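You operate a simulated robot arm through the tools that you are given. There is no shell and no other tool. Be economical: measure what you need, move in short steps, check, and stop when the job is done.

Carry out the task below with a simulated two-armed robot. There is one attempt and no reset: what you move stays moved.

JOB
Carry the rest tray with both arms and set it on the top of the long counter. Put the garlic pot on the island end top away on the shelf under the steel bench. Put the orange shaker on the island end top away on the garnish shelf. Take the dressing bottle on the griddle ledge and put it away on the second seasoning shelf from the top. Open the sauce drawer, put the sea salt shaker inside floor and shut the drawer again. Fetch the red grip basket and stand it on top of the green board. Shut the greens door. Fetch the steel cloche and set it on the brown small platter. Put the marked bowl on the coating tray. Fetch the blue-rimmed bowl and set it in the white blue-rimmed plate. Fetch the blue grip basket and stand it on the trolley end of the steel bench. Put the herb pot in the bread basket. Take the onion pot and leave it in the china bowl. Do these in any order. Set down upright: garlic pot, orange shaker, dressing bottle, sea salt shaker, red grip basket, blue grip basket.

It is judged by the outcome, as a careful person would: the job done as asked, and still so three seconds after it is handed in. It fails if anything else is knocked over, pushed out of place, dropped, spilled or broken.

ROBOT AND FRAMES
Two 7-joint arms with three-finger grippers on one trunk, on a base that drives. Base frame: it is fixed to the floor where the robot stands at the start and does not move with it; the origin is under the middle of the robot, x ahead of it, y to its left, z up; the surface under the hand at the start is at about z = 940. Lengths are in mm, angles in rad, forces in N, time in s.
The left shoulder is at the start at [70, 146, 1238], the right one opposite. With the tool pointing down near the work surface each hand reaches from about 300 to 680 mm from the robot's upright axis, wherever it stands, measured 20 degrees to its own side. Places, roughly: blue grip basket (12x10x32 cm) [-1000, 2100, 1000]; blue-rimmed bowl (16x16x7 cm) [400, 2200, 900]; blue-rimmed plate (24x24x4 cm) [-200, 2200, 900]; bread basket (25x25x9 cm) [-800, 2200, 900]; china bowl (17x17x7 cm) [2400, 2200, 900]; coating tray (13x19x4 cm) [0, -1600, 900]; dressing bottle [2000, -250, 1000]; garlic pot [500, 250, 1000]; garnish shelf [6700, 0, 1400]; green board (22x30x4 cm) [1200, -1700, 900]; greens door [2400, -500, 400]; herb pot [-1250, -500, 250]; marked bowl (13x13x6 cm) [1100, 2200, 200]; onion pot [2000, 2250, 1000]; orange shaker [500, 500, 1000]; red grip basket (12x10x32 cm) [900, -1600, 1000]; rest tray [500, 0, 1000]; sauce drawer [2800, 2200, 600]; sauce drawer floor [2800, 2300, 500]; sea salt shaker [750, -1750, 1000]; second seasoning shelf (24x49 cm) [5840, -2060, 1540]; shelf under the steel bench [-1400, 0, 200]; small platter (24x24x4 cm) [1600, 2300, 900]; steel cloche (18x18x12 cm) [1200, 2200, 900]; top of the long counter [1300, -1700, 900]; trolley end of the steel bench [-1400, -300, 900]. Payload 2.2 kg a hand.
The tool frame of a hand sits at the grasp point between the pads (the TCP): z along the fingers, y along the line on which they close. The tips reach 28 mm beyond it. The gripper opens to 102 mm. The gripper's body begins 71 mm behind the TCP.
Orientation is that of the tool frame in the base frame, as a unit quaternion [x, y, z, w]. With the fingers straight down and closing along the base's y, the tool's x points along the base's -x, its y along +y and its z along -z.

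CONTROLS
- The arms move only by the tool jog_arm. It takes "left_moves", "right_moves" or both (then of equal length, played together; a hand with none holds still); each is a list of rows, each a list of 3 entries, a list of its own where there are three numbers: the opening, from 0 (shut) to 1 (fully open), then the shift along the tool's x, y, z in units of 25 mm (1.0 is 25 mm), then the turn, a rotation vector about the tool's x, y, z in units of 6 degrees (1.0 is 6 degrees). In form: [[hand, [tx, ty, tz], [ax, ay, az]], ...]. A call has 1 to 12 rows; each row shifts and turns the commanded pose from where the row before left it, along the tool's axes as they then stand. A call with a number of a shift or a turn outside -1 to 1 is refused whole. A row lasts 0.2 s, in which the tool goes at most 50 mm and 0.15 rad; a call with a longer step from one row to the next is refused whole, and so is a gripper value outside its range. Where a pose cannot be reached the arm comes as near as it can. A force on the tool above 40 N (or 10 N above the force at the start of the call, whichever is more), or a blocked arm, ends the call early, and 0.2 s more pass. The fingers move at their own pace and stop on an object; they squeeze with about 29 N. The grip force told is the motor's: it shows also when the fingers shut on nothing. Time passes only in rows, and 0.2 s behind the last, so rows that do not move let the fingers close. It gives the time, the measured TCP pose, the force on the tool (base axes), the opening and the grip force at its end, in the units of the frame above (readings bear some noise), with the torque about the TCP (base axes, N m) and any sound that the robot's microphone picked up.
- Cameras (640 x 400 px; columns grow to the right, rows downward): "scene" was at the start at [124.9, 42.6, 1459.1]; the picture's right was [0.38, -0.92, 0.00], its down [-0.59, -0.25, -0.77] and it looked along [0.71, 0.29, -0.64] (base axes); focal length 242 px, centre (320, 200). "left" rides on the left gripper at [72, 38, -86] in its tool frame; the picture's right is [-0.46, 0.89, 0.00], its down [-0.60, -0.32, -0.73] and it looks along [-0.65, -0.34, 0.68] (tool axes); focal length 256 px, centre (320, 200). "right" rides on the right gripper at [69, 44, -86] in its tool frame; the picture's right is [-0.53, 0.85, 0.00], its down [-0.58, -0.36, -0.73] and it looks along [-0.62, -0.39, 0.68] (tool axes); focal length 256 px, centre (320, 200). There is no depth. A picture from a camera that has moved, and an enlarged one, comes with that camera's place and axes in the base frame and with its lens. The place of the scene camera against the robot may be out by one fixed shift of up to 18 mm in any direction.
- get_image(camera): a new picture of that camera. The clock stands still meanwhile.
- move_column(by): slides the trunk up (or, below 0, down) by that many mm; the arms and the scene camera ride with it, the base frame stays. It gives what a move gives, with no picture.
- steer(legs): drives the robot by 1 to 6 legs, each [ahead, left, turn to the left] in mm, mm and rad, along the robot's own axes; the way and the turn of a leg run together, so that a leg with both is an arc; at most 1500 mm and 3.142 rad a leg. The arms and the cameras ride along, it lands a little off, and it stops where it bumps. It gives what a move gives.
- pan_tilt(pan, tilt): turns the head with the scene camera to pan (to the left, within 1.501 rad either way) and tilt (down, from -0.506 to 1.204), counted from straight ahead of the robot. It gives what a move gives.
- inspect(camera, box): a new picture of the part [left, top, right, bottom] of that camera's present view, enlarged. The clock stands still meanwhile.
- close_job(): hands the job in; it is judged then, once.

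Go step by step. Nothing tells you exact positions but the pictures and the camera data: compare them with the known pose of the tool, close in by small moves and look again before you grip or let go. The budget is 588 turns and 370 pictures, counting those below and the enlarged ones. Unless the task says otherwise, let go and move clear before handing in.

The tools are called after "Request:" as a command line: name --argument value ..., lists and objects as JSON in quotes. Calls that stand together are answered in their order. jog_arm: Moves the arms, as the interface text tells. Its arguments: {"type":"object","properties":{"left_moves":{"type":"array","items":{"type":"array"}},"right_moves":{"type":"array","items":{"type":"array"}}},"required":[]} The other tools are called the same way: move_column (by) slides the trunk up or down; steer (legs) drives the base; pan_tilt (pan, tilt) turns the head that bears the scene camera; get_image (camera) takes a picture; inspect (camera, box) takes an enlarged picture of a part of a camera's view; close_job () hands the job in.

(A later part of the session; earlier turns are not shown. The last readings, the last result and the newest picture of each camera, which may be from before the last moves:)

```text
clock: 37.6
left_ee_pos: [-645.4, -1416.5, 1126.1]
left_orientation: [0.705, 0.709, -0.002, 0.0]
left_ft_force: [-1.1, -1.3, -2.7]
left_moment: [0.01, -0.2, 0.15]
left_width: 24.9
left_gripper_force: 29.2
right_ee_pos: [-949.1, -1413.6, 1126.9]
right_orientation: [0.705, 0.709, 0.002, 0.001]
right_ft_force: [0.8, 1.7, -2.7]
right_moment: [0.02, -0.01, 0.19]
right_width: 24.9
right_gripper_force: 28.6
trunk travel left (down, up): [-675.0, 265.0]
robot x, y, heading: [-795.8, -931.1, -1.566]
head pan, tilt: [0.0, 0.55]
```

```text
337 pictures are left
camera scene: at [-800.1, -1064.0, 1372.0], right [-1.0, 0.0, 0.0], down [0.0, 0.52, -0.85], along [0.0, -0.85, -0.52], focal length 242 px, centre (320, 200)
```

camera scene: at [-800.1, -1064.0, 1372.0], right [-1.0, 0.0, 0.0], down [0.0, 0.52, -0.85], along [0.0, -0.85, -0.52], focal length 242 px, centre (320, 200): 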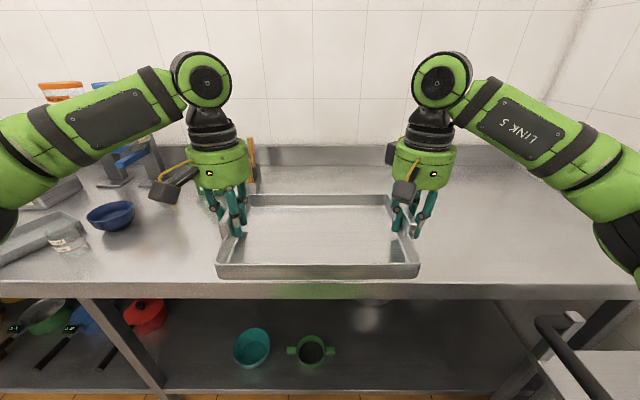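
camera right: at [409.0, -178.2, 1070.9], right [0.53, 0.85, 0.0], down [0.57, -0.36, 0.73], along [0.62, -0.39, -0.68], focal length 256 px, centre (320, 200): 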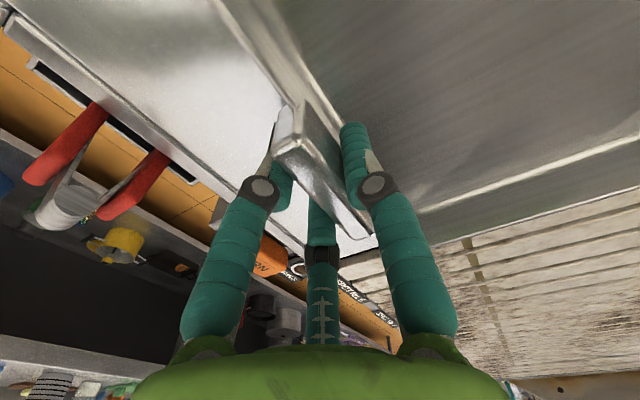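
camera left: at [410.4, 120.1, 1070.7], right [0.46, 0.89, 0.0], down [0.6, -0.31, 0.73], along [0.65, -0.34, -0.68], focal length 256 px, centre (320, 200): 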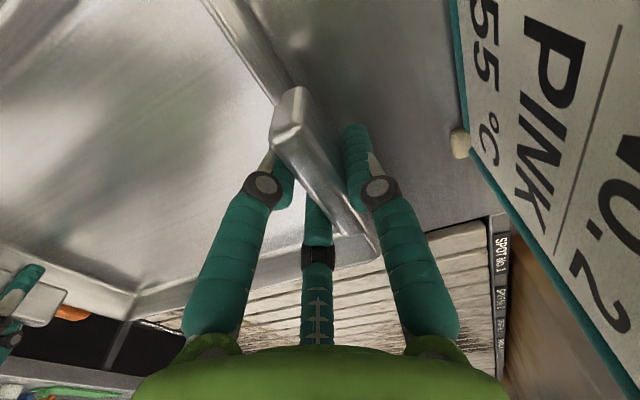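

The counter is clear here. I go 100 mm closer and reach the tray out 150 mm over it, lowering the trunk part of the way.

Request:
steer --legs '[[100, 0, 0]]'

Request:
jog_arm --left_moves '[[0, [-1, 0, 0], [0, 0, 0]], [0, [-1, 0, 0], [0, 0, 0]], [0, [-1, 0, 0], [0, 0, 0]], [0, [-1, 0, 0], [0, 0, 0]], [0, [-1, 0, 0], [0, 0, 0]], [0, [-1, 0, 0], [0, 0, 0]]]' --right_moves '[[0, [-1, 0, 0], [0, 0, 0]], [0, [-1, 0, 0], [0, 0, 0]], [0, [-1, 0, 0], [0, 0, 0]], [0, [-1, 0, 0], [0, 0, 0]], [0, [-1, 0, 0], [0, 0, 0]], [0, [-1, 0, 0], [0, 0, 0]]]'

Request:
move_column --by -120

Request:
get_image --camera "scene"

```text
clock: 38.8
left_ee_pos: [-645.4, -1513.3, 1128.4]
left_orientation: [0.706, 0.708, -0.003, -0.001]
left_ft_force: [-1.6, -1.4, -2.4]
left_moment: [-0.05, -0.18, 0.18]
left_width: 25.2
left_gripper_force: 28.6
right_ee_pos: [-949.9, -1511.3, 1127.7]
right_orientation: [0.705, 0.709, 0.002, 0.002]
right_ft_force: [1.1, 2.1, -1.2]
right_moment: [0.03, -0.02, 0.21]
right_width: 25.0
right_gripper_force: 29.4
trunk travel left (down, up): [-675.0, 265.0]
robot x, y, heading: [-800.9, -1032.6, -1.569]
head pan, tilt: [0.0, 0.55]
```

```text
clock: 39.7
left_ee_pos: [-642.5, -1523.2, 1127.3]
left_orientation: [0.702, 0.712, -0.008, -0.002]
left_ft_force: [0.4, -6.8, -4.0]
left_moment: [-0.19, -0.76, 1.11]
left_width: 31.9
left_gripper_force: 29.3
left hand out of reach, approached as far as the arm can: row 1, 2, 3, 4
right_ee_pos: [-937.5, -1595.8, 1127.8]
right_orientation: [0.695, 0.719, 0.008, 0.001]
right_ft_force: [1.4, 5.9, -1.8]
right_moment: [0.25, 0.6, 0.72]
right_width: 30.9
right_gripper_force: 28.9
trunk travel left (down, up): [-675.0, 265.0]
robot x, y, heading: [-796.8, -1033.5, -1.573]
head pan, tilt: [0.0, 0.55]
stopped in row 4 (left hand): the force on the tool passed its limit at 44 N (the readings are from after the stop); the commanded pose is now the measured one
```

```text
clock: 41.2
left_ee_pos: [-646.0, -1522.3, 1007.5]
left_orientation: [0.703, 0.711, -0.01, 0.0]
left_ft_force: [-0.4, -10.5, -3.1]
left_moment: [-0.13, -1.1, 1.76]
left_width: 31.8
left_gripper_force: 28.5
right_ee_pos: [-940.6, -1596.1, 1009.2]
right_orientation: [0.697, 0.717, 0.007, 0.002]
right_ft_force: [0.3, 10.4, -0.8]
right_moment: [0.22, 0.73, 1.43]
right_width: 31.1
right_gripper_force: 29.0
trunk travel left (down, up): [-555.0, 385.0]
robot x, y, heading: [-793.4, -1026.8, -1.574]
head pan, tilt: [0.0, 0.55]
```

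```text
336 pictures are left
camera scene: at [-800.2, -1161.8, 1252.1], right [-1.0, 0.0, 0.0], down [0.0, 0.52, -0.85], along [0.0, -0.85, -0.52], focal length 242 px, centre (320, 200)
```

scene: 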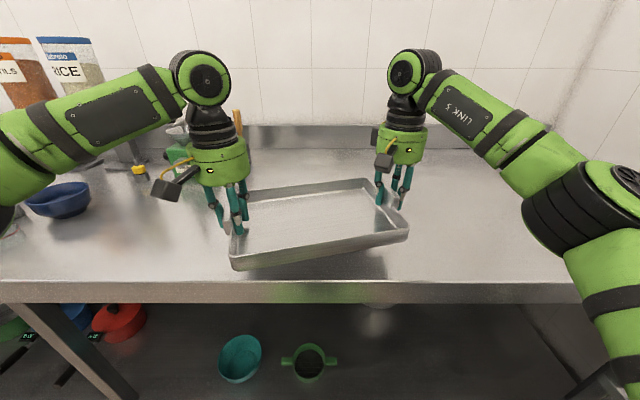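

The left arm ran into a posture limit (hands too near shoulder height), so the tray is yawed but still held. I raise the trunk while lowering the hands to get a better posture.

Request:
move_column --by 60

Request:
jog_arm --left_moves '[[0, [0, 0, 0.6], [0, 0, 0]], [0, [0, 0, 0.6], [0, 0, 0]], [0, [0, 0, 0.6], [0, 0, 0]], [0, [0, 0, 0.6], [0, 0, 0]]]' --right_moves '[[0, [0, 0, 0.6], [0, 0, 0]], [0, [0, 0, 0.6], [0, 0, 0]], [0, [0, 0, 0.6], [0, 0, 0]], [0, [0, 0, 0.6], [0, 0, 0]]]'

Request:
move_column --by 60

Request:
jog_arm --left_moves '[[0, [0, 0, 0.6], [0, 0, 0]], [0, [0, 0, 0.6], [0, 0, 0]], [0, [0, 0, 0.6], [0, 0, 0]], [0, [0, 0, 0.6], [0, 0, 0]]]' --right_moves '[[0, [0, 0, 0.6], [0, 0, 0]], [0, [0, 0, 0.6], [0, 0, 0]], [0, [0, 0, 0.6], [0, 0, 0]], [0, [0, 0, 0.6], [0, 0, 0]]]'

```text
clock: 42.2
left_ee_pos: [-645.2, -1521.7, 1067.7]
left_orientation: [0.703, 0.711, -0.008, -0.002]
left_ft_force: [-1.0, -10.2, -3.8]
left_moment: [0.0, -1.0, 1.64]
left_width: 31.7
left_gripper_force: 28.8
right_ee_pos: [-940.1, -1596.0, 1069.9]
right_orientation: [0.696, 0.718, 0.007, 0.001]
right_ft_force: [0.8, 11.4, -0.8]
right_moment: [0.15, 0.57, 1.3]
right_width: 31.2
right_gripper_force: 29.1
trunk travel left (down, up): [-615.0, 325.0]
robot x, y, heading: [-797.8, -1030.5, -1.567]
head pan, tilt: [0.0, 0.55]
```

```text
clock: 43.2
left_ee_pos: [-644.4, -1522.5, 1008.4]
left_orientation: [0.703, 0.711, -0.007, -0.002]
left_ft_force: [0.5, -6.7, -4.5]
left_moment: [-0.07, -1.14, 1.32]
left_width: 32.0
left_gripper_force: 28.8
right_ee_pos: [-941.4, -1596.1, 1009.8]
right_orientation: [0.697, 0.717, 0.007, 0.002]
right_ft_force: [0.4, 7.7, 0.7]
right_moment: [0.29, 0.33, 0.87]
right_width: 31.0
right_gripper_force: 29.0
trunk travel left (down, up): [-615.0, 325.0]
robot x, y, heading: [-794.4, -1030.6, -1.569]
head pan, tilt: [0.0, 0.55]
```

```text
clock: 44.2
left_ee_pos: [-643.4, -1522.2, 1067.8]
left_orientation: [0.703, 0.711, -0.008, -0.002]
left_ft_force: [4.1, -5.1, -4.0]
left_moment: [0.14, -0.9, 1.09]
left_width: 31.8
left_gripper_force: 28.9
right_ee_pos: [-939.8, -1594.8, 1069.7]
right_orientation: [0.696, 0.718, 0.006, 0.002]
right_ft_force: [-4.0, 6.2, 0.9]
right_moment: [0.0, 0.38, 1.02]
right_width: 31.2
right_gripper_force: 28.6
trunk travel left (down, up): [-675.0, 265.0]
robot x, y, heading: [-796.3, -1030.8, -1.568]
head pan, tilt: [0.0, 0.55]
```

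```text
clock: 45.2
left_ee_pos: [-643.0, -1522.4, 1007.7]
left_orientation: [0.703, 0.711, -0.007, -0.001]
left_ft_force: [14.1, -6.3, -4.3]
left_moment: [0.69, -0.87, 1.19]
left_width: 31.7
left_gripper_force: 29.1
right_ee_pos: [-937.7, -1598.3, 1008.3]
right_orientation: [0.697, 0.717, 0.006, 0.0]
right_ft_force: [-14.6, 5.9, -0.1]
right_moment: [-0.56, 0.36, 1.71]
right_width: 30.8
right_gripper_force: 29.0
trunk travel left (down, up): [-675.0, 265.0]
robot x, y, heading: [-798.3, -1033.8, -1.568]
head pan, tilt: [0.0, 0.55]
```

Now the left hand catches up 75 mm to square the tray.

Request:
jog_arm --left_moves '[[0, [-0.5, 0.04, 0], [0, 0, 0]], [0, [-0.5, 0.04, 0], [0, 0, 0]], [0, [-0.5, 0.04, 0], [0, 0, 0]], [0, [-0.5, 0.04, 0], [0, 0, 0]], [0, [-0.5, 0.02, 0], [0, 0, 0]], [0, [-0.5, 0, 0], [0, 0, 0]]]' --right_moves '[[0, [0, -0.04, 0], [0, 0, 0]], [0, [0, -0.04, 0], [0, 0, 0]], [0, [0, -0.04, 0], [0, 0, 0]], [0, [0, -0.04, 0], [0, 0, 0]], [0, [0, -0.02, 0], [0, 0, 0]], [0, [0, 0, 0], [0, 0, 0]]]'

Request:
get_image --camera "scene"

```text
clock: 46.6
left_ee_pos: [-628.3, -1568.2, 1012.9]
left_orientation: [0.705, 0.709, -0.017, -0.006]
left_ft_force: [-1.9, -3.8, -3.9]
left_moment: [0.01, -1.26, 0.71]
left_width: 27.9
left_gripper_force: 29.3
left hand out of reach, approached as far as the arm can: row 3, 4, 5, 6
right_ee_pos: [-932.4, -1591.3, 1010.5]
right_orientation: [0.688, 0.725, 0.013, 0.009]
right_ft_force: [2.4, 4.0, -0.1]
right_moment: [0.08, 0.64, 0.38]
right_width: 25.9
right_gripper_force: 29.0
trunk travel left (down, up): [-675.0, 265.0]
robot x, y, heading: [-801.2, -1033.8, -1.57]
head pan, tilt: [0.0, 0.55]
stopped in row 6 (left hand): the force on the tool passed its limit at 44 N (the readings are from after the stop); the commanded pose is now the measured one
```

```text
335 pictures are left
camera scene: at [-799.9, -1162.0, 1372.0], right [-1.0, 0.0, 0.0], down [0.0, 0.52, -0.85], along [0.0, -0.85, -0.52], focal length 242 px, centre (320, 200)
```

scene: 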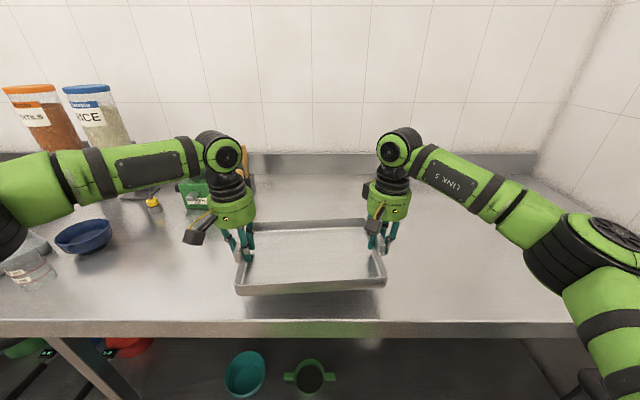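

The tray is almost square; the rest of the way I go with the base, 60 mm ahead.

Request:
steer --legs '[[60, 0, 0]]'

Request:
get_image --camera "scene"

```text
clock: 47.5
left_ee_pos: [-629.5, -1625.0, 1014.5]
left_orientation: [0.707, 0.707, -0.019, -0.006]
left_ft_force: [-3.8, -6.3, -5.4]
left_moment: [-0.22, -1.69, 1.2]
left_width: 27.8
left_gripper_force: 29.2
right_ee_pos: [-933.5, -1648.5, 1013.8]
right_orientation: [0.689, 0.725, 0.012, 0.01]
right_ft_force: [4.2, 6.8, 1.1]
right_moment: [0.19, 0.72, 0.74]
right_width: 25.4
right_gripper_force: 28.6
trunk travel left (down, up): [-675.0, 265.0]
robot x, y, heading: [-797.5, -1091.0, -1.564]
head pan, tilt: [0.0, 0.55]
```

```text
334 pictures are left
camera scene: at [-800.2, -1217.3, 1372.5], right [-1.0, 0.0, 0.0], down [0.0, 0.52, -0.85], along [0.0, -0.85, -0.52], focal length 242 px, centre (320, 200)
```

scene: 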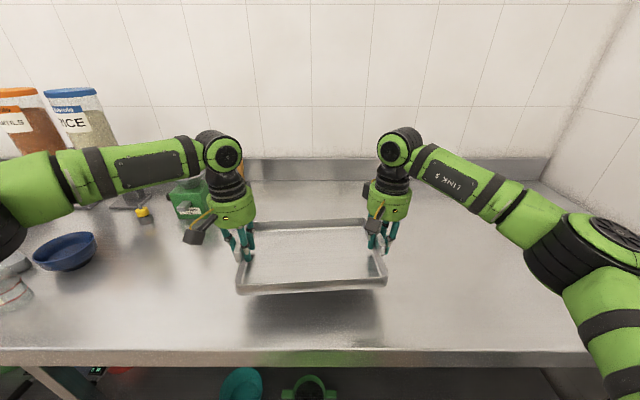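

Well over the counter. Lowering with the trunk.

Request:
move_column --by -50

Request:
get_image --camera "scene"

```text
clock: 48.5
left_ee_pos: [-629.1, -1627.5, 963.6]
left_orientation: [0.706, 0.708, -0.019, -0.005]
left_ft_force: [-2.0, -6.2, -4.7]
left_moment: [-0.01, -1.69, 1.17]
left_width: 27.9
left_gripper_force: 29.7
right_ee_pos: [-933.9, -1649.9, 961.7]
right_orientation: [0.689, 0.724, 0.013, 0.009]
right_ft_force: [1.0, 7.6, 1.2]
right_moment: [0.01, 0.74, 0.83]
right_width: 25.6
right_gripper_force: 28.5
trunk travel left (down, up): [-625.0, 315.0]
robot x, y, heading: [-792.7, -1086.9, -1.569]
head pan, tilt: [0.0, 0.55]
```

```text
333 pictures are left
camera scene: at [-800.2, -1219.3, 1322.1], right [-1.0, 0.0, 0.0], down [0.0, 0.52, -0.85], along [0.0, -0.85, -0.52], focal length 242 px, centre (320, 200)
```

scene: 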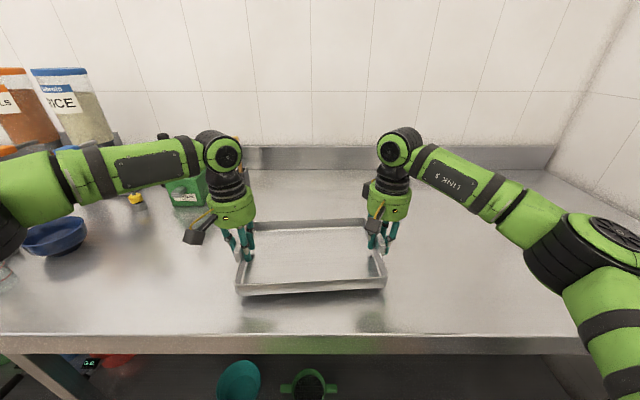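

Request:
move_column --by -15

Request:
move_column --by -6

Request:
inspect --camera "scene" --box '[200, 200, 440, 350]'

```text
clock: 49.1
left_ee_pos: [-629.8, -1627.4, 949.0]
left_orientation: [0.707, 0.707, -0.018, -0.006]
left_ft_force: [-1.7, -5.4, -5.3]
left_moment: [-0.07, -1.61, 1.16]
left_width: 28.1
left_gripper_force: 29.3
right_ee_pos: [-932.1, -1649.9, 945.7]
right_orientation: [0.689, 0.725, 0.013, 0.009]
right_ft_force: [1.3, 6.2, 1.3]
right_moment: [0.13, 0.78, 0.81]
right_width: 25.4
right_gripper_force: 29.0
trunk travel left (down, up): [-610.0, 330.0]
robot x, y, heading: [-797.2, -1086.9, -1.569]
head pan, tilt: [0.0, 0.55]
```

```text
clock: 49.6
left_ee_pos: [-629.4, -1626.2, 944.5]
left_orientation: [0.706, 0.708, -0.02, -0.005]
left_ft_force: [-1.6, -9.2, 6.4]
left_moment: [1.71, -1.48, 1.12]
left_width: 27.7
left_gripper_force: 28.8
right_ee_pos: [-933.2, -1650.9, 943.9]
right_orientation: [0.69, 0.724, 0.011, 0.012]
right_ft_force: [0.4, 0.7, 19.3]
right_moment: [1.07, 0.97, 0.66]
right_width: 25.8
right_gripper_force: 28.7
trunk travel left (down, up): [-604.0, 336.0]
robot x, y, heading: [-795.8, -1090.6, -1.571]
head pan, tilt: [0.0, 0.55]
```

```text
2.67 times, centred on (320, 275) of scene
camera zoom: at [-799.7, -1218.4, 1301.8], right [-1.0, 0.0, 0.0], down [0.0, 0.52, -0.85], along [0.0, -0.85, -0.52], focal length 645 px, centre (320, 0)
```

zoom: 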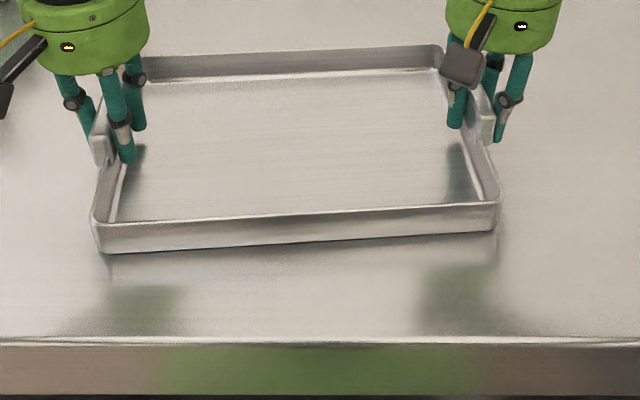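

Contact felt (25 N up). Releasing and rising.

Request:
move_column --by -2

Request:
jog_arm --left_moves '[[0.35, [0, 0, 0], [0, 0, 0]], [0.6, [0, 0, 0], [0, 0, 0]], [0.6, [0, 0, 0], [0, 0, 0]]]' --right_moves '[[0.35, [0, 0, 0], [0, 0, 0]], [0.6, [0, 0, 0], [0, 0, 0]], [0.6, [0, 0, 0], [0, 0, 0]]]'

Request:
get_image --camera "left"

Request:
get_image --camera "right"

```text
clock: 50.2
left_ee_pos: [-628.9, -1626.1, 945.6]
left_orientation: [0.706, 0.708, -0.021, -0.003]
left_ft_force: [1.6, -12.1, 20.0]
left_moment: [1.2, -1.55, 0.97]
left_width: 28.0
left_gripper_force: 29.7
right_ee_pos: [-932.4, -1649.9, 943.5]
right_orientation: [0.69, 0.724, 0.01, 0.014]
right_ft_force: [-1.1, -7.1, 29.6]
right_moment: [0.2, 0.87, 0.56]
right_width: 25.8
right_gripper_force: 28.6
trunk travel left (down, up): [-602.0, 338.0]
robot x, y, heading: [-797.0, -1089.5, -1.573]
head pan, tilt: [0.0, 0.55]
```

```text
clock: 51.0
left_ee_pos: [-629.2, -1626.8, 941.0]
left_orientation: [0.707, 0.707, -0.016, -0.005]
left_ft_force: [0.2, 0.2, -0.3]
left_moment: [0.03, -0.01, -0.03]
left_width: 61.1
left_gripper_force: 0.1
right_ee_pos: [-932.6, -1650.4, 938.2]
right_orientation: [0.689, 0.725, 0.013, 0.008]
right_ft_force: [0.4, 1.1, 0.1]
right_moment: [-0.01, -0.01, -0.01]
right_width: 61.0
right_gripper_force: 0.0
trunk travel left (down, up): [-602.0, 338.0]
robot x, y, heading: [-796.0, -1089.5, -1.57]
head pan, tilt: [0.0, 0.55]
```

```text
331 pictures are left
camera left: at [-588.9, -1552.9, 1024.9], right [0.88, -0.47, -0.02], down [-0.29, -0.59, 0.75], along [-0.36, -0.66, -0.66], focal length 256 px, centre (320, 200)
```

left: 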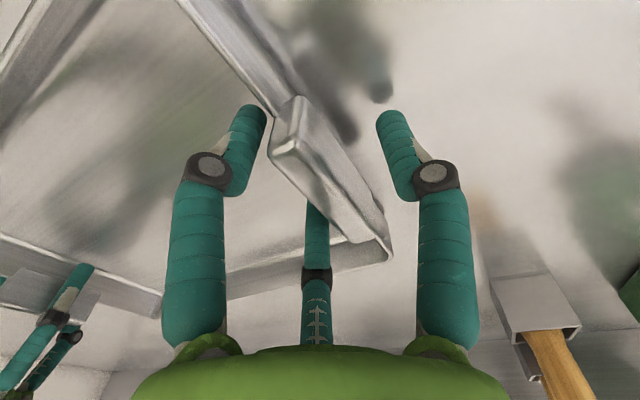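

```text
330 pictures are left
camera right: at [-896.4, -1580.1, 1026.6], right [0.87, -0.49, 0.02], down [-0.36, -0.6, 0.72], along [-0.34, -0.63, -0.7], focal length 256 px, centre (320, 200)
```

right: 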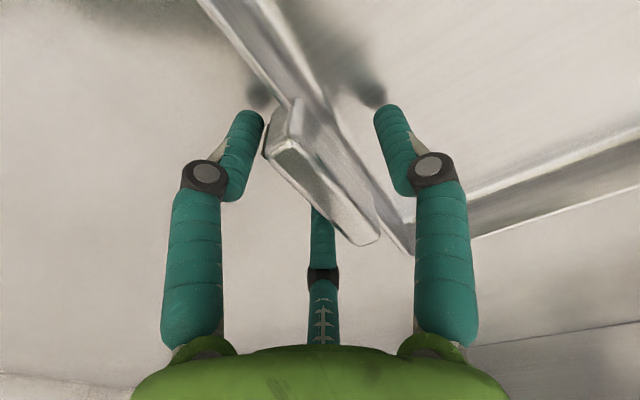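

The tray rests on the counter. I rise with the trunk and back off, then see the counter to the left for the red basket.

Request:
move_column --by 200

Request:
get_image --camera "scene"

Request:
steer --legs '[[-330, 0, 0]]'

Request:
jog_arm --left_moves '[[1, [0.8, 0.8, 0], [0, 0, 0]], [1, [0.8, 0.8, 0], [0, 0, 0]], [1, [0.8, 0.8, 0], [0, 0, 0]], [1, [0.8, 0.8, 0], [0, 0, 0]], [1, [0.8, 0, 0], [0, 0, 0]], [1, [0.8, 0, 0], [0, 0, 0]]]' --right_moves '[[1, [0.8, -0.8, 0], [0, 0, 0]], [1, [0.8, -0.8, 0], [0, 0, 0]], [1, [0.8, -0.8, 0], [0, 0, 0]], [1, [0.8, -0.8, 0], [0, 0, 0]], [1, [0.8, 0, 0], [0, 0, 0]], [1, [0.8, 0, 0], [0, 0, 0]]]'

```text
clock: 53.1
left_ee_pos: [-629.4, -1627.5, 1140.4]
left_orientation: [0.707, 0.707, -0.018, -0.006]
left_ft_force: [-0.5, -0.6, 0.2]
left_moment: [0.01, -0.02, -0.02]
left_width: 61.3
left_gripper_force: 0.0
right_ee_pos: [-933.9, -1651.2, 1138.4]
right_orientation: [0.69, 0.724, 0.014, 0.009]
right_ft_force: [0.2, 1.2, 0.6]
right_moment: [0.02, 0.04, 0.02]
right_width: 61.4
right_gripper_force: 0.0
trunk travel left (down, up): [-802.0, 138.0]
robot x, y, heading: [-794.3, -1092.1, -1.571]
head pan, tilt: [0.0, 0.55]
```

```text
329 pictures are left
camera scene: at [-800.2, -1219.8, 1499.0], right [-1.0, 0.0, 0.0], down [0.0, 0.52, -0.85], along [0.0, -0.85, -0.52], focal length 242 px, centre (320, 200)
```

scene: 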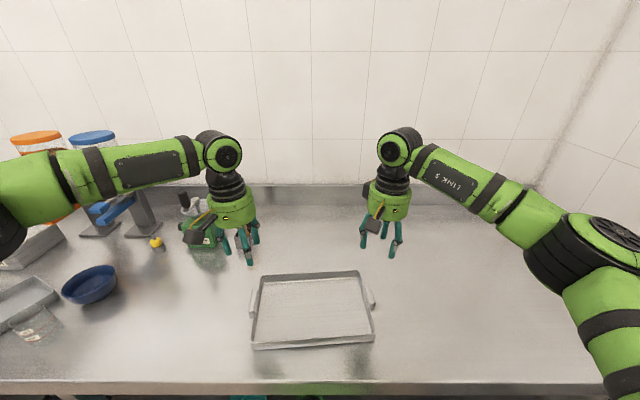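

```text
clock: 55.3
left_ee_pos: [-630.0, -1304.6, 1138.8]
left_orientation: [0.707, 0.707, -0.017, -0.006]
left_ft_force: [0.1, 0.0, -0.4]
left_moment: [0.03, 0.01, 0.01]
left_width: 61.2
left_gripper_force: 0.1
right_ee_pos: [-933.5, -1327.6, 1137.1]
right_orientation: [0.691, 0.723, 0.014, 0.009]
right_ft_force: [0.6, 0.2, 0.5]
right_moment: [0.04, 0.03, -0.01]
right_width: 61.1
right_gripper_force: 0.0
trunk travel left (down, up): [-802.0, 138.0]
robot x, y, heading: [-796.4, -763.3, -1.569]
head pan, tilt: [0.0, 0.55]
```

```text
clock: 56.7
left_ee_pos: [-550.7, -1180.6, 1136.1]
left_orientation: [0.707, 0.707, -0.018, -0.004]
left_ft_force: [0.6, 0.0, 0.3]
left_moment: [0.01, 0.02, 0.0]
left_width: 102.0
left_gripper_force: 0.1
right_ee_pos: [-1020.0, -1206.7, 1137.6]
right_orientation: [0.69, 0.723, 0.013, 0.01]
right_ft_force: [0.5, -0.1, -0.3]
right_moment: [-0.01, -0.03, -0.02]
right_width: 102.0
right_gripper_force: 0.0
trunk travel left (down, up): [-802.0, 138.0]
robot x, y, heading: [-799.8, -766.0, -1.573]
head pan, tilt: [0.0, 0.55]
```

The tray is placed. Next I slide left along the counter to the red basket and green board region.

Request:
steer --legs '[[0, 1400, 0], [0, 400, 0]]'

Request:
get_image --camera "scene"

```text
clock: 65.8
left_ee_pos: [1247.9, -1195.5, 1135.7]
left_orientation: [0.711, 0.703, -0.017, -0.005]
left_ft_force: [0.0, 0.4, -0.4]
left_moment: [-0.01, -0.01, -0.01]
left_width: 102.0
left_gripper_force: 0.1
right_ee_pos: [778.6, -1217.5, 1137.0]
right_orientation: [0.693, 0.721, 0.014, 0.01]
right_ft_force: [0.4, -0.5, 0.0]
right_moment: [0.0, -0.05, -0.01]
right_width: 102.0
right_gripper_force: 0.2
trunk travel left (down, up): [-802.0, 138.0]
robot x, y, heading: [1009.4, -775.5, -1.578]
head pan, tilt: [0.0, 0.55]
```

```text
328 pictures are left
camera scene: at [1001.1, -905.2, 1499.1], right [-1.0, 0.01, 0.0], down [0.01, 0.52, -0.85], along [-0.01, -0.85, -0.52], focal length 242 px, centre (320, 200)
```

scene: 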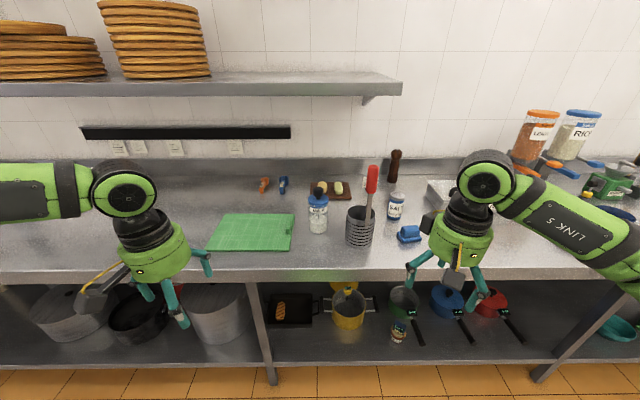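

Request:
inspect --camera "scene" --box '[200, 140, 440, 290]'

```text
2.67 times, centred on (320, 215) of scene
camera zoom: at [1001.1, -905.2, 1499.1], right [-1.0, 0.01, 0.0], down [0.01, 0.52, -0.85], along [-0.01, -0.85, -0.52], focal length 645 px, centre (320, 160)
```

zoom: 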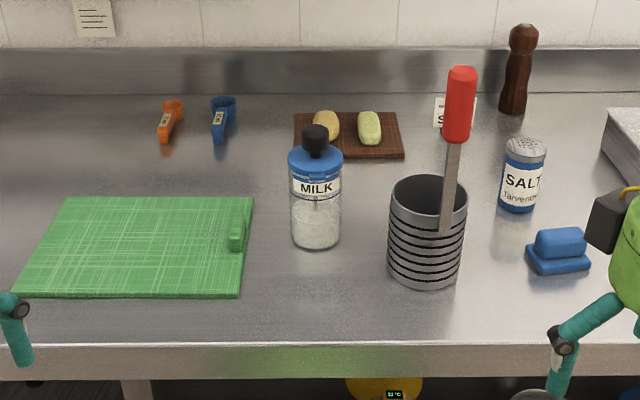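

The red basket is the striped cylinder with the red upright grip at about (840,-1537); the board is centred near (1248,-1645). I raise the trunk and bring the right hand over the grip.

Request:
move_column --by 130

Request:
steer --legs '[[0, 40, 0.0], [240, 0, 0.005]]'

Request:
get_image --camera "scene"

Request:
get_image --camera "right"

```text
clock: 67.4
left_ee_pos: [1250.7, -1195.4, 1264.8]
left_orientation: [0.71, 0.704, -0.018, -0.005]
left_ft_force: [0.6, 0.1, 0.2]
left_moment: [0.04, 0.02, -0.02]
left_width: 101.8
left_gripper_force: 0.0
right_ee_pos: [781.5, -1218.7, 1267.8]
right_orientation: [0.694, 0.72, 0.014, 0.009]
right_ft_force: [-0.7, -0.2, 0.2]
right_moment: [0.0, 0.02, -0.02]
right_width: 102.1
right_gripper_force: 0.1
trunk travel left (down, up): [-932.0, 8.0]
robot x, y, heading: [1004.5, -779.7, -1.58]
head pan, tilt: [0.0, 0.55]
```

```text
clock: 69.7
left_ee_pos: [1290.9, -1431.7, 1267.6]
left_orientation: [0.708, 0.706, -0.019, -0.003]
left_ft_force: [-0.5, 0.4, 0.4]
left_moment: [-0.06, 0.01, 0.01]
left_width: 101.9
left_gripper_force: 0.0
right_ee_pos: [821.1, -1457.3, 1269.0]
right_orientation: [0.691, 0.723, 0.013, 0.01]
right_ft_force: [0.8, 0.5, -0.6]
right_moment: [-0.02, -0.02, 0.0]
right_width: 102.1
right_gripper_force: 0.0
trunk travel left (down, up): [-932.0, 8.0]
robot x, y, heading: [1045.4, -1013.1, -1.57]
head pan, tilt: [0.0, 0.55]
```

```text
326 pictures are left
camera scene: at [1040.9, -1141.8, 1629.6], right [-1.0, 0.0, 0.0], down [0.0, 0.52, -0.85], along [0.0, -0.85, -0.52], focal length 242 px, centre (320, 200)
```

scene: 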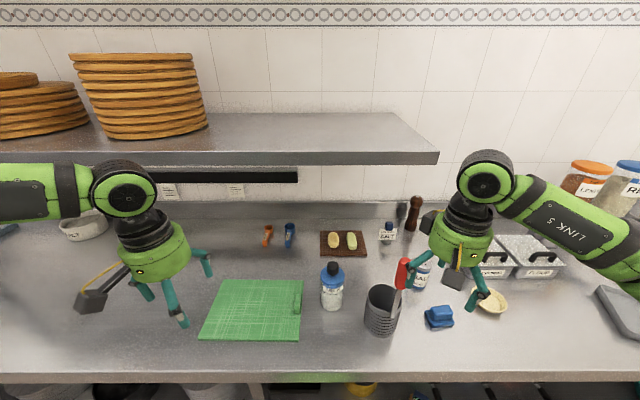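

```text
325 pictures are left
camera right: at [857.5, -1385.8, 1356.7], right [0.87, -0.5, 0.03], down [-0.36, -0.59, 0.72], along [-0.34, -0.63, -0.7], focal length 256 px, centre (320, 200)
```

right: 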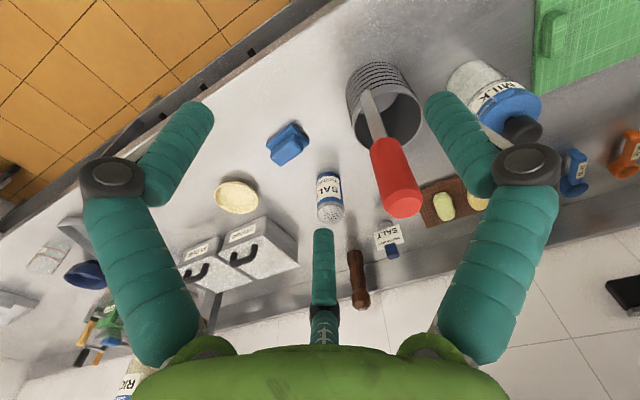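

Request:
jog_arm --right_moves '[[1, [-0.2, 0.2, -0.5], [0, 0, 0]], [1, [-0.85, 0.2, 0], [0, 0, 0]], [1, [-0.85, 0.2, 0], [0, 0, 0]], [1, [-0.85, 0.2, 0], [0, 0, 0]], [1, [-0.75, 0.2, 0], [0, 0, 0]], [1, [0, 0, 0], [0, 0, 0]]]'

Request:
get_image --camera "right"

Request:
inspect --camera "scene" --box '[320, 180, 520, 305]'

```text
clock: 71.0
left_ee_pos: [1291.2, -1435.2, 1266.5]
left_orientation: [0.708, 0.706, -0.018, -0.006]
left_ft_force: [0.9, -0.4, 0.1]
left_moment: [0.01, -0.02, -0.04]
left_width: 101.9
left_gripper_force: 0.1
right_ee_pos: [850.2, -1546.2, 1282.8]
right_orientation: [0.692, 0.722, 0.013, 0.01]
right_ft_force: [-0.5, -0.2, -0.9]
right_moment: [0.01, 0.01, 0.02]
right_width: 102.0
right_gripper_force: 0.2
trunk travel left (down, up): [-932.0, 8.0]
robot x, y, heading: [1047.6, -1020.2, -1.575]
head pan, tilt: [0.0, 0.55]
```

```text
324 pictures are left
camera right: at [887.3, -1475.9, 1369.5], right [0.87, -0.5, 0.02], down [-0.36, -0.6, 0.72], along [-0.34, -0.63, -0.7], focal length 256 px, centre (320, 200)
```

right: 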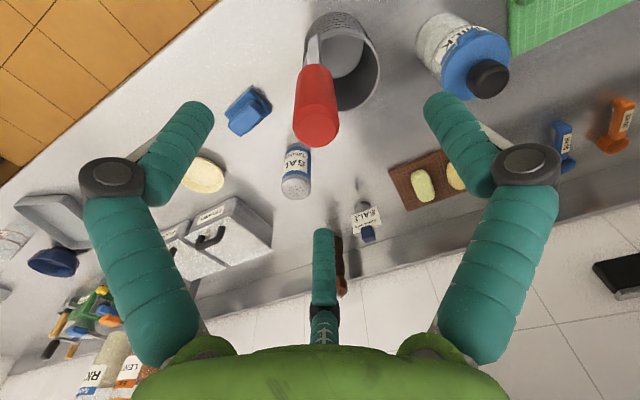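

```text
3.20 times, centred on (420, 242) of scene
camera zoom: at [1042.2, -1146.7, 1629.1], right [-1.0, 0.0, 0.0], down [0.0, 0.52, -0.85], along [0.0, -0.85, -0.52], focal length 774 px, centre (0, 64)
```

zoom: 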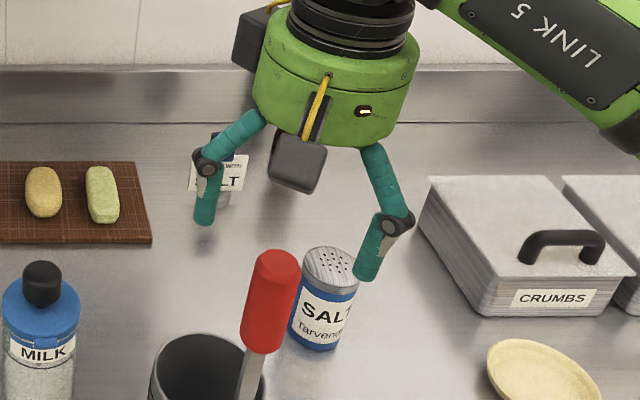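

Triangulating again, the grip top is near (838,-1568,1192). I correct and lower part way.

Request:
jog_arm --right_moves '[[1, [-0.95, -0.5, 0], [0, 0, 0]], [1, [0, 0, 0.9], [0, 0, 0]], [1, [0, 0, 0.9], [0, 0, 0]], [1, [0, 0, 0], [0, 0, 0]]]'

Request:
get_image --camera "right"

Request:
inspect --camera "scene" --box '[320, 180, 520, 305]'

```text
clock: 72.0
left_ee_pos: [1291.0, -1435.4, 1265.7]
left_orientation: [0.708, 0.706, -0.017, -0.006]
left_ft_force: [1.1, -0.4, -0.8]
left_moment: [0.02, -0.02, 0.0]
left_width: 101.9
left_gripper_force: 0.0
right_ee_pos: [841.7, -1571.6, 1233.6]
right_orientation: [0.691, 0.722, 0.013, 0.009]
right_ft_force: [-0.7, -0.1, -0.6]
right_moment: [0.01, 0.02, -0.02]
right_width: 102.0
right_gripper_force: 0.1
trunk travel left (down, up): [-932.0, 8.0]
robot x, y, heading: [1040.2, -1017.0, -1.573]
head pan, tilt: [0.0, 0.55]
```

```text
322 pictures are left
camera right: at [879.0, -1500.4, 1323.0], right [0.87, -0.5, 0.02], down [-0.36, -0.6, 0.72], along [-0.34, -0.63, -0.7], focal length 256 px, centre (320, 200)
```

right: 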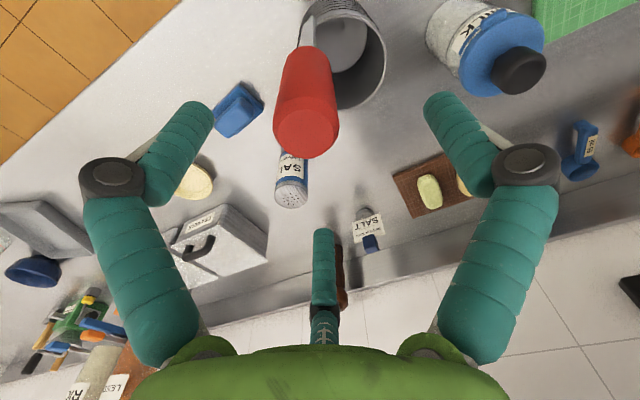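

```text
3.20 times, centred on (420, 242) of scene
camera zoom: at [1042.8, -1146.8, 1629.1], right [-1.0, 0.0, 0.0], down [0.0, 0.52, -0.85], along [0.0, -0.85, -0.52], focal length 774 px, centre (0, 64)
```

zoom: 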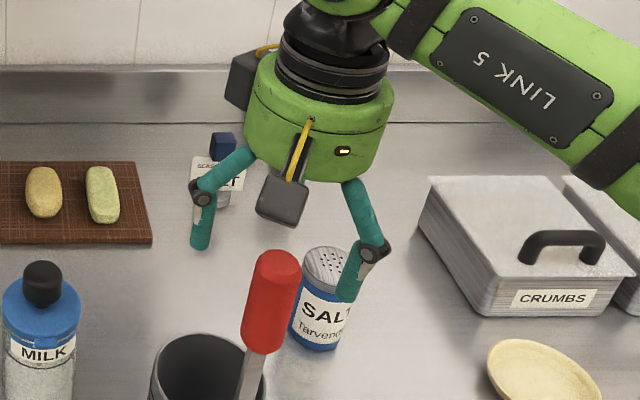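

Combining views puts the grip at about (842,-1557) with top near 1212. I shift back 15 mm and lower to TCP z≈1180.

Request:
jog_arm --right_moves '[[1, [0.6, 0, 0], [0, 0, 0]], [1, [0, 0, 0.7], [0, 0, 0]], [1, [0, 0, 0.7], [0, 0, 0]], [1, [0, 0, 0.7], [0, 0, 0]], [1, [0, 0, 0], [0, 0, 0]]]'

Request:
get_image --camera "right"

Request:
inspect --camera "scene" --box '[320, 180, 520, 305]'

```text
clock: 73.2
left_ee_pos: [1290.9, -1434.2, 1265.9]
left_orientation: [0.708, 0.706, -0.019, -0.006]
left_ft_force: [0.0, -0.6, -0.6]
left_moment: [0.03, 0.0, 0.02]
left_width: 101.8
left_gripper_force: 0.1
right_ee_pos: [841.5, -1554.0, 1180.9]
right_orientation: [0.69, 0.723, 0.014, 0.009]
right_ft_force: [-0.6, 0.2, 0.5]
right_moment: [0.04, 0.0, -0.03]
right_width: 102.0
right_gripper_force: 0.1
trunk travel left (down, up): [-932.0, 8.0]
robot x, y, heading: [1041.7, -1015.8, -1.572]
head pan, tilt: [0.0, 0.55]
```

```text
320 pictures are left
camera right: at [878.2, -1484.4, 1269.8], right [0.87, -0.5, 0.02], down [-0.36, -0.6, 0.72], along [-0.34, -0.63, -0.7], focal length 256 px, centre (320, 200)
```

right: 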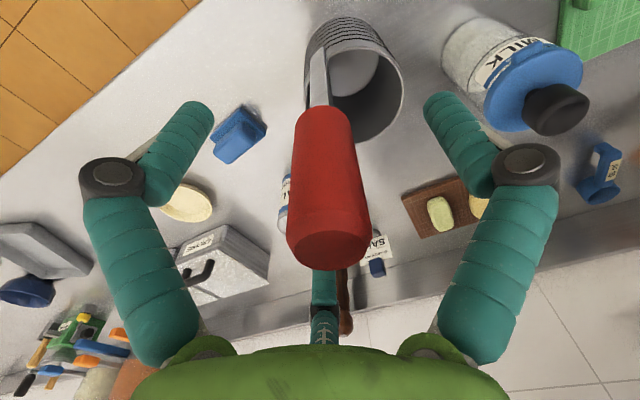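

```text
3.20 times, centred on (420, 242) of scene
camera zoom: at [1042.4, -1146.3, 1629.1], right [-1.0, 0.0, 0.0], down [0.0, 0.52, -0.85], along [0.0, -0.85, -0.52], focal length 774 px, centre (0, 64)
```

zoom: 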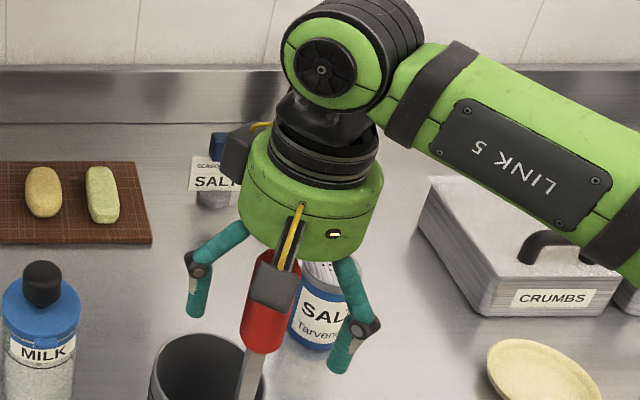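

The grip stands centred between the fingers. Closing.

Request:
jog_arm --right_moves '[[0.5, [0, 0, 0], [0, 0, 0]], [0.3, [0, 0, 0], [0, 0, 0]], [0, [0, 0, 0], [0, 0, 0]], [0, [0, 0, 0], [0, 0, 0]], [0, [0, 0, 0], [0, 0, 0]]]'

Request:
get_image --camera "right"

```text
clock: 74.5
left_ee_pos: [1290.5, -1434.3, 1267.7]
left_orientation: [0.708, 0.706, -0.019, -0.005]
left_ft_force: [0.1, -0.6, -0.2]
left_moment: [0.0, 0.02, 0.0]
left_width: 102.0
left_gripper_force: 0.3
right_ee_pos: [840.2, -1554.8, 1181.7]
right_orientation: [0.691, 0.723, 0.012, 0.009]
right_ft_force: [-0.2, 0.2, 1.4]
right_moment: [0.18, 0.38, -0.04]
right_width: 32.8
right_gripper_force: 29.0
trunk travel left (down, up): [-932.0, 8.0]
robot x, y, heading: [1045.9, -1016.1, -1.574]
head pan, tilt: [0.0, 0.55]
```

```text
318 pictures are left
camera right: at [878.0, -1484.3, 1270.2], right [0.87, -0.5, 0.02], down [-0.36, -0.6, 0.72], along [-0.34, -0.63, -0.7], focal length 256 px, centre (320, 200)
```

right: 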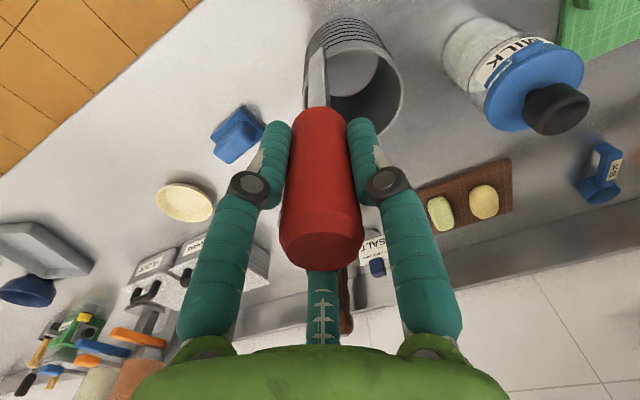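

Held at 33 mm. Lift 75 mm, back off, slide left 420 mm, and come in over the board.

Request:
jog_arm --right_moves '[[0, [0, 0, -0.5], [0, 0, 0]], [0, [0, 0, -0.6], [0, 0, 0]], [0, [0, 0, -0.6], [0, 0, 0]], [0, [0, 0, -0.6], [0, 0, 0]], [0, [0, 0, -0.6], [0, 0, 0]], [0, [0, 0, 0], [0, 0, 0]]]'

Request:
get_image --camera "scene"

```text
clock: 75.8
left_ee_pos: [1292.1, -1435.0, 1265.2]
left_orientation: [0.708, 0.706, -0.017, -0.005]
left_ft_force: [0.3, -0.5, -0.5]
left_moment: [0.0, -0.01, -0.02]
left_width: 102.0
left_gripper_force: 0.0
right_ee_pos: [840.3, -1555.6, 1253.3]
right_orientation: [0.691, 0.723, 0.014, 0.009]
right_ft_force: [0.1, -0.3, -3.8]
right_moment: [0.08, 0.05, 0.02]
right_width: 32.4
right_gripper_force: 28.8
trunk travel left (down, up): [-932.0, 8.0]
robot x, y, heading: [1046.6, -1018.5, -1.574]
head pan, tilt: [0.0, 0.55]
```

```text
317 pictures are left
camera scene: at [1042.3, -1147.3, 1629.0], right [-1.0, 0.0, 0.0], down [0.0, 0.52, -0.85], along [0.0, -0.85, -0.52], focal length 242 px, centre (320, 200)
```

scene: 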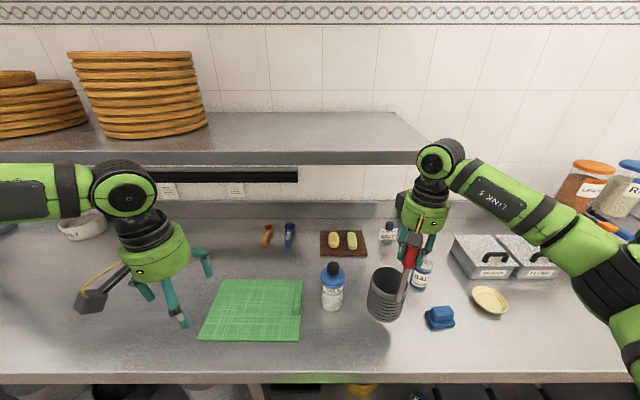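

Request:
steer --legs '[[-170, 0, 0], [0, 420, 0]]'

Request:
get_image --camera "scene"

```text
clock: 79.5
left_ee_pos: [1701.5, -1269.0, 1266.7]
left_orientation: [0.708, 0.706, -0.017, -0.006]
left_ft_force: [0.4, -0.4, 0.1]
left_moment: [0.02, -0.05, 0.03]
left_width: 101.8
left_gripper_force: 0.0
right_ee_pos: [1247.7, -1389.0, 1254.6]
right_orientation: [0.692, 0.722, 0.014, 0.009]
right_ft_force: [0.5, 0.1, -3.2]
right_moment: [0.08, 0.01, -0.03]
right_width: 31.5
right_gripper_force: 29.2
trunk travel left (down, up): [-932.0, 8.0]
robot x, y, heading: [1457.9, -850.9, -1.57]
head pan, tilt: [0.0, 0.55]
```

```text
316 pictures are left
camera scene: at [1450.9, -980.1, 1629.0], right [-1.0, 0.0, 0.0], down [0.0, 0.52, -0.85], along [0.0, -0.85, -0.52], focal length 242 px, centre (320, 200)
```

scene: 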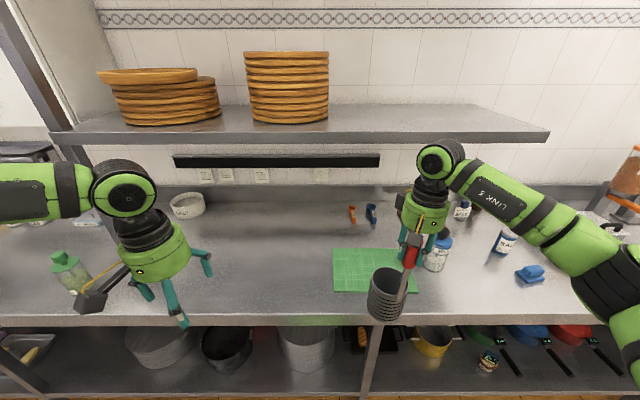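

Request:
steer --legs '[[200, 14, 0]]'

Request:
get_image --camera "scene"

Request:
get_image --camera "right"

```text
clock: 81.0
left_ee_pos: [1717.6, -1460.5, 1267.4]
left_orientation: [0.708, 0.706, -0.02, -0.004]
left_ft_force: [0.4, 0.5, 0.3]
left_moment: [-0.06, 0.01, 0.0]
left_width: 102.1
left_gripper_force: 0.0
right_ee_pos: [1265.8, -1581.4, 1255.4]
right_orientation: [0.69, 0.724, 0.012, 0.01]
right_ft_force: [0.4, 0.7, -2.5]
right_moment: [0.03, 0.03, -0.03]
right_width: 31.4
right_gripper_force: 29.0
trunk travel left (down, up): [-932.0, 8.0]
robot x, y, heading: [1473.8, -1046.1, -1.571]
head pan, tilt: [0.0, 0.55]
```

```text
315 pictures are left
camera scene: at [1468.2, -1171.5, 1629.7], right [-1.0, 0.0, 0.0], down [0.0, 0.52, -0.85], along [0.0, -0.85, -0.52], focal length 242 px, centre (320, 200)
```

scene: 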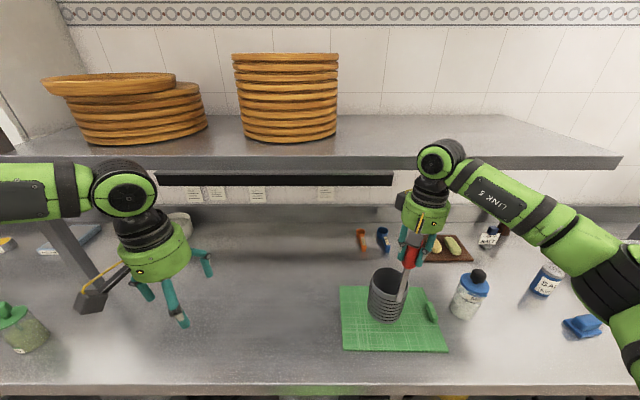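

```text
314 pictures are left
camera right: at [1302.9, -1511.6, 1344.5], right [0.87, -0.49, 0.03], down [-0.36, -0.6, 0.72], along [-0.34, -0.63, -0.69], focal length 256 px, centre (320, 200)
```

right: 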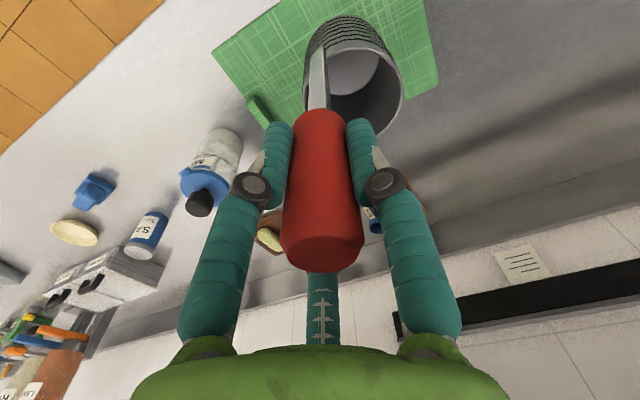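

The basket is over the board's middle. Lowering with small guarded steps.

Request:
jog_arm --right_moves '[[0, [0, 0, 0.6], [0, 0, 0]], [0, [0, 0, 0.6], [0, 0, 0]], [0, [0, 0, 0.4], [0, 0, 0]], [0, [0, 0, 0.3], [0, 0, 0]], [0, [0, 0, 0], [0, 0, 0]]]'

Request:
jog_arm --right_moves '[[0, [0, 0, 0.15], [0, 0, 0]], [0, [0, 0, 0.15], [0, 0, 0]], [0, [0, 0, 0], [0, 0, 0]]]'

```text
clock: 82.2
left_ee_pos: [1718.3, -1465.0, 1265.5]
left_orientation: [0.708, 0.706, -0.019, -0.005]
left_ft_force: [0.6, 0.5, 0.2]
left_moment: [0.0, 0.01, -0.01]
left_width: 101.7
left_gripper_force: 0.2
right_ee_pos: [1265.7, -1585.7, 1206.8]
right_orientation: [0.69, 0.723, 0.013, 0.009]
right_ft_force: [-0.2, -0.8, -2.1]
right_moment: [0.08, 0.03, 0.02]
right_width: 31.3
right_gripper_force: 28.8
trunk travel left (down, up): [-932.0, 8.0]
robot x, y, heading: [1471.8, -1049.1, -1.569]
head pan, tilt: [0.0, 0.55]
```

```text
clock: 83.0
left_ee_pos: [1719.6, -1465.1, 1265.1]
left_orientation: [0.708, 0.706, -0.018, -0.006]
left_ft_force: [-0.5, -0.4, 0.2]
left_moment: [-0.03, -0.04, 0.0]
left_width: 101.9
left_gripper_force: 0.0
right_ee_pos: [1267.1, -1586.0, 1197.7]
right_orientation: [0.69, 0.723, 0.014, 0.009]
right_ft_force: [-0.2, -0.7, -2.8]
right_moment: [0.08, 0.04, -0.02]
right_width: 31.2
right_gripper_force: 28.8
trunk travel left (down, up): [-932.0, 8.0]
robot x, y, heading: [1472.0, -1040.5, -1.576]
head pan, tilt: [0.0, 0.55]
```

Request:
jog_arm --right_moves '[[0, [0, 0, 0.12], [0, 0, 0]], [0, [0, 0, 0], [0, 0, 0]]]'

Request:
inspect --camera "scene" --box '[300, 220, 500, 360]'

```text
clock: 83.7
left_ee_pos: [1716.4, -1465.3, 1265.1]
left_orientation: [0.708, 0.706, -0.018, -0.005]
left_ft_force: [0.3, -0.5, 0.2]
left_moment: [-0.02, 0.01, 0.04]
left_width: 102.1
left_gripper_force: 0.1
right_ee_pos: [1267.9, -1587.0, 1195.9]
right_orientation: [0.691, 0.723, 0.012, 0.009]
right_ft_force: [-0.2, 0.3, -3.3]
right_moment: [0.09, 0.02, -0.03]
right_width: 30.9
right_gripper_force: 27.9
trunk travel left (down, up): [-932.0, 8.0]
robot x, y, heading: [1470.8, -1045.6, -1.576]
head pan, tilt: [0.0, 0.55]
```

```text
2.86 times, centred on (400, 290) of scene
camera zoom: at [1468.2, -1177.8, 1629.0], right [-1.0, 0.0, 0.0], down [0.0, 0.52, -0.85], along [0.0, -0.85, -0.52], focal length 691 px, centre (91, -57)
```

zoom: 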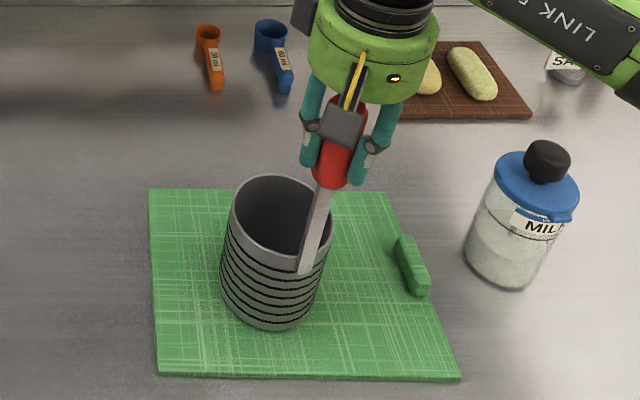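

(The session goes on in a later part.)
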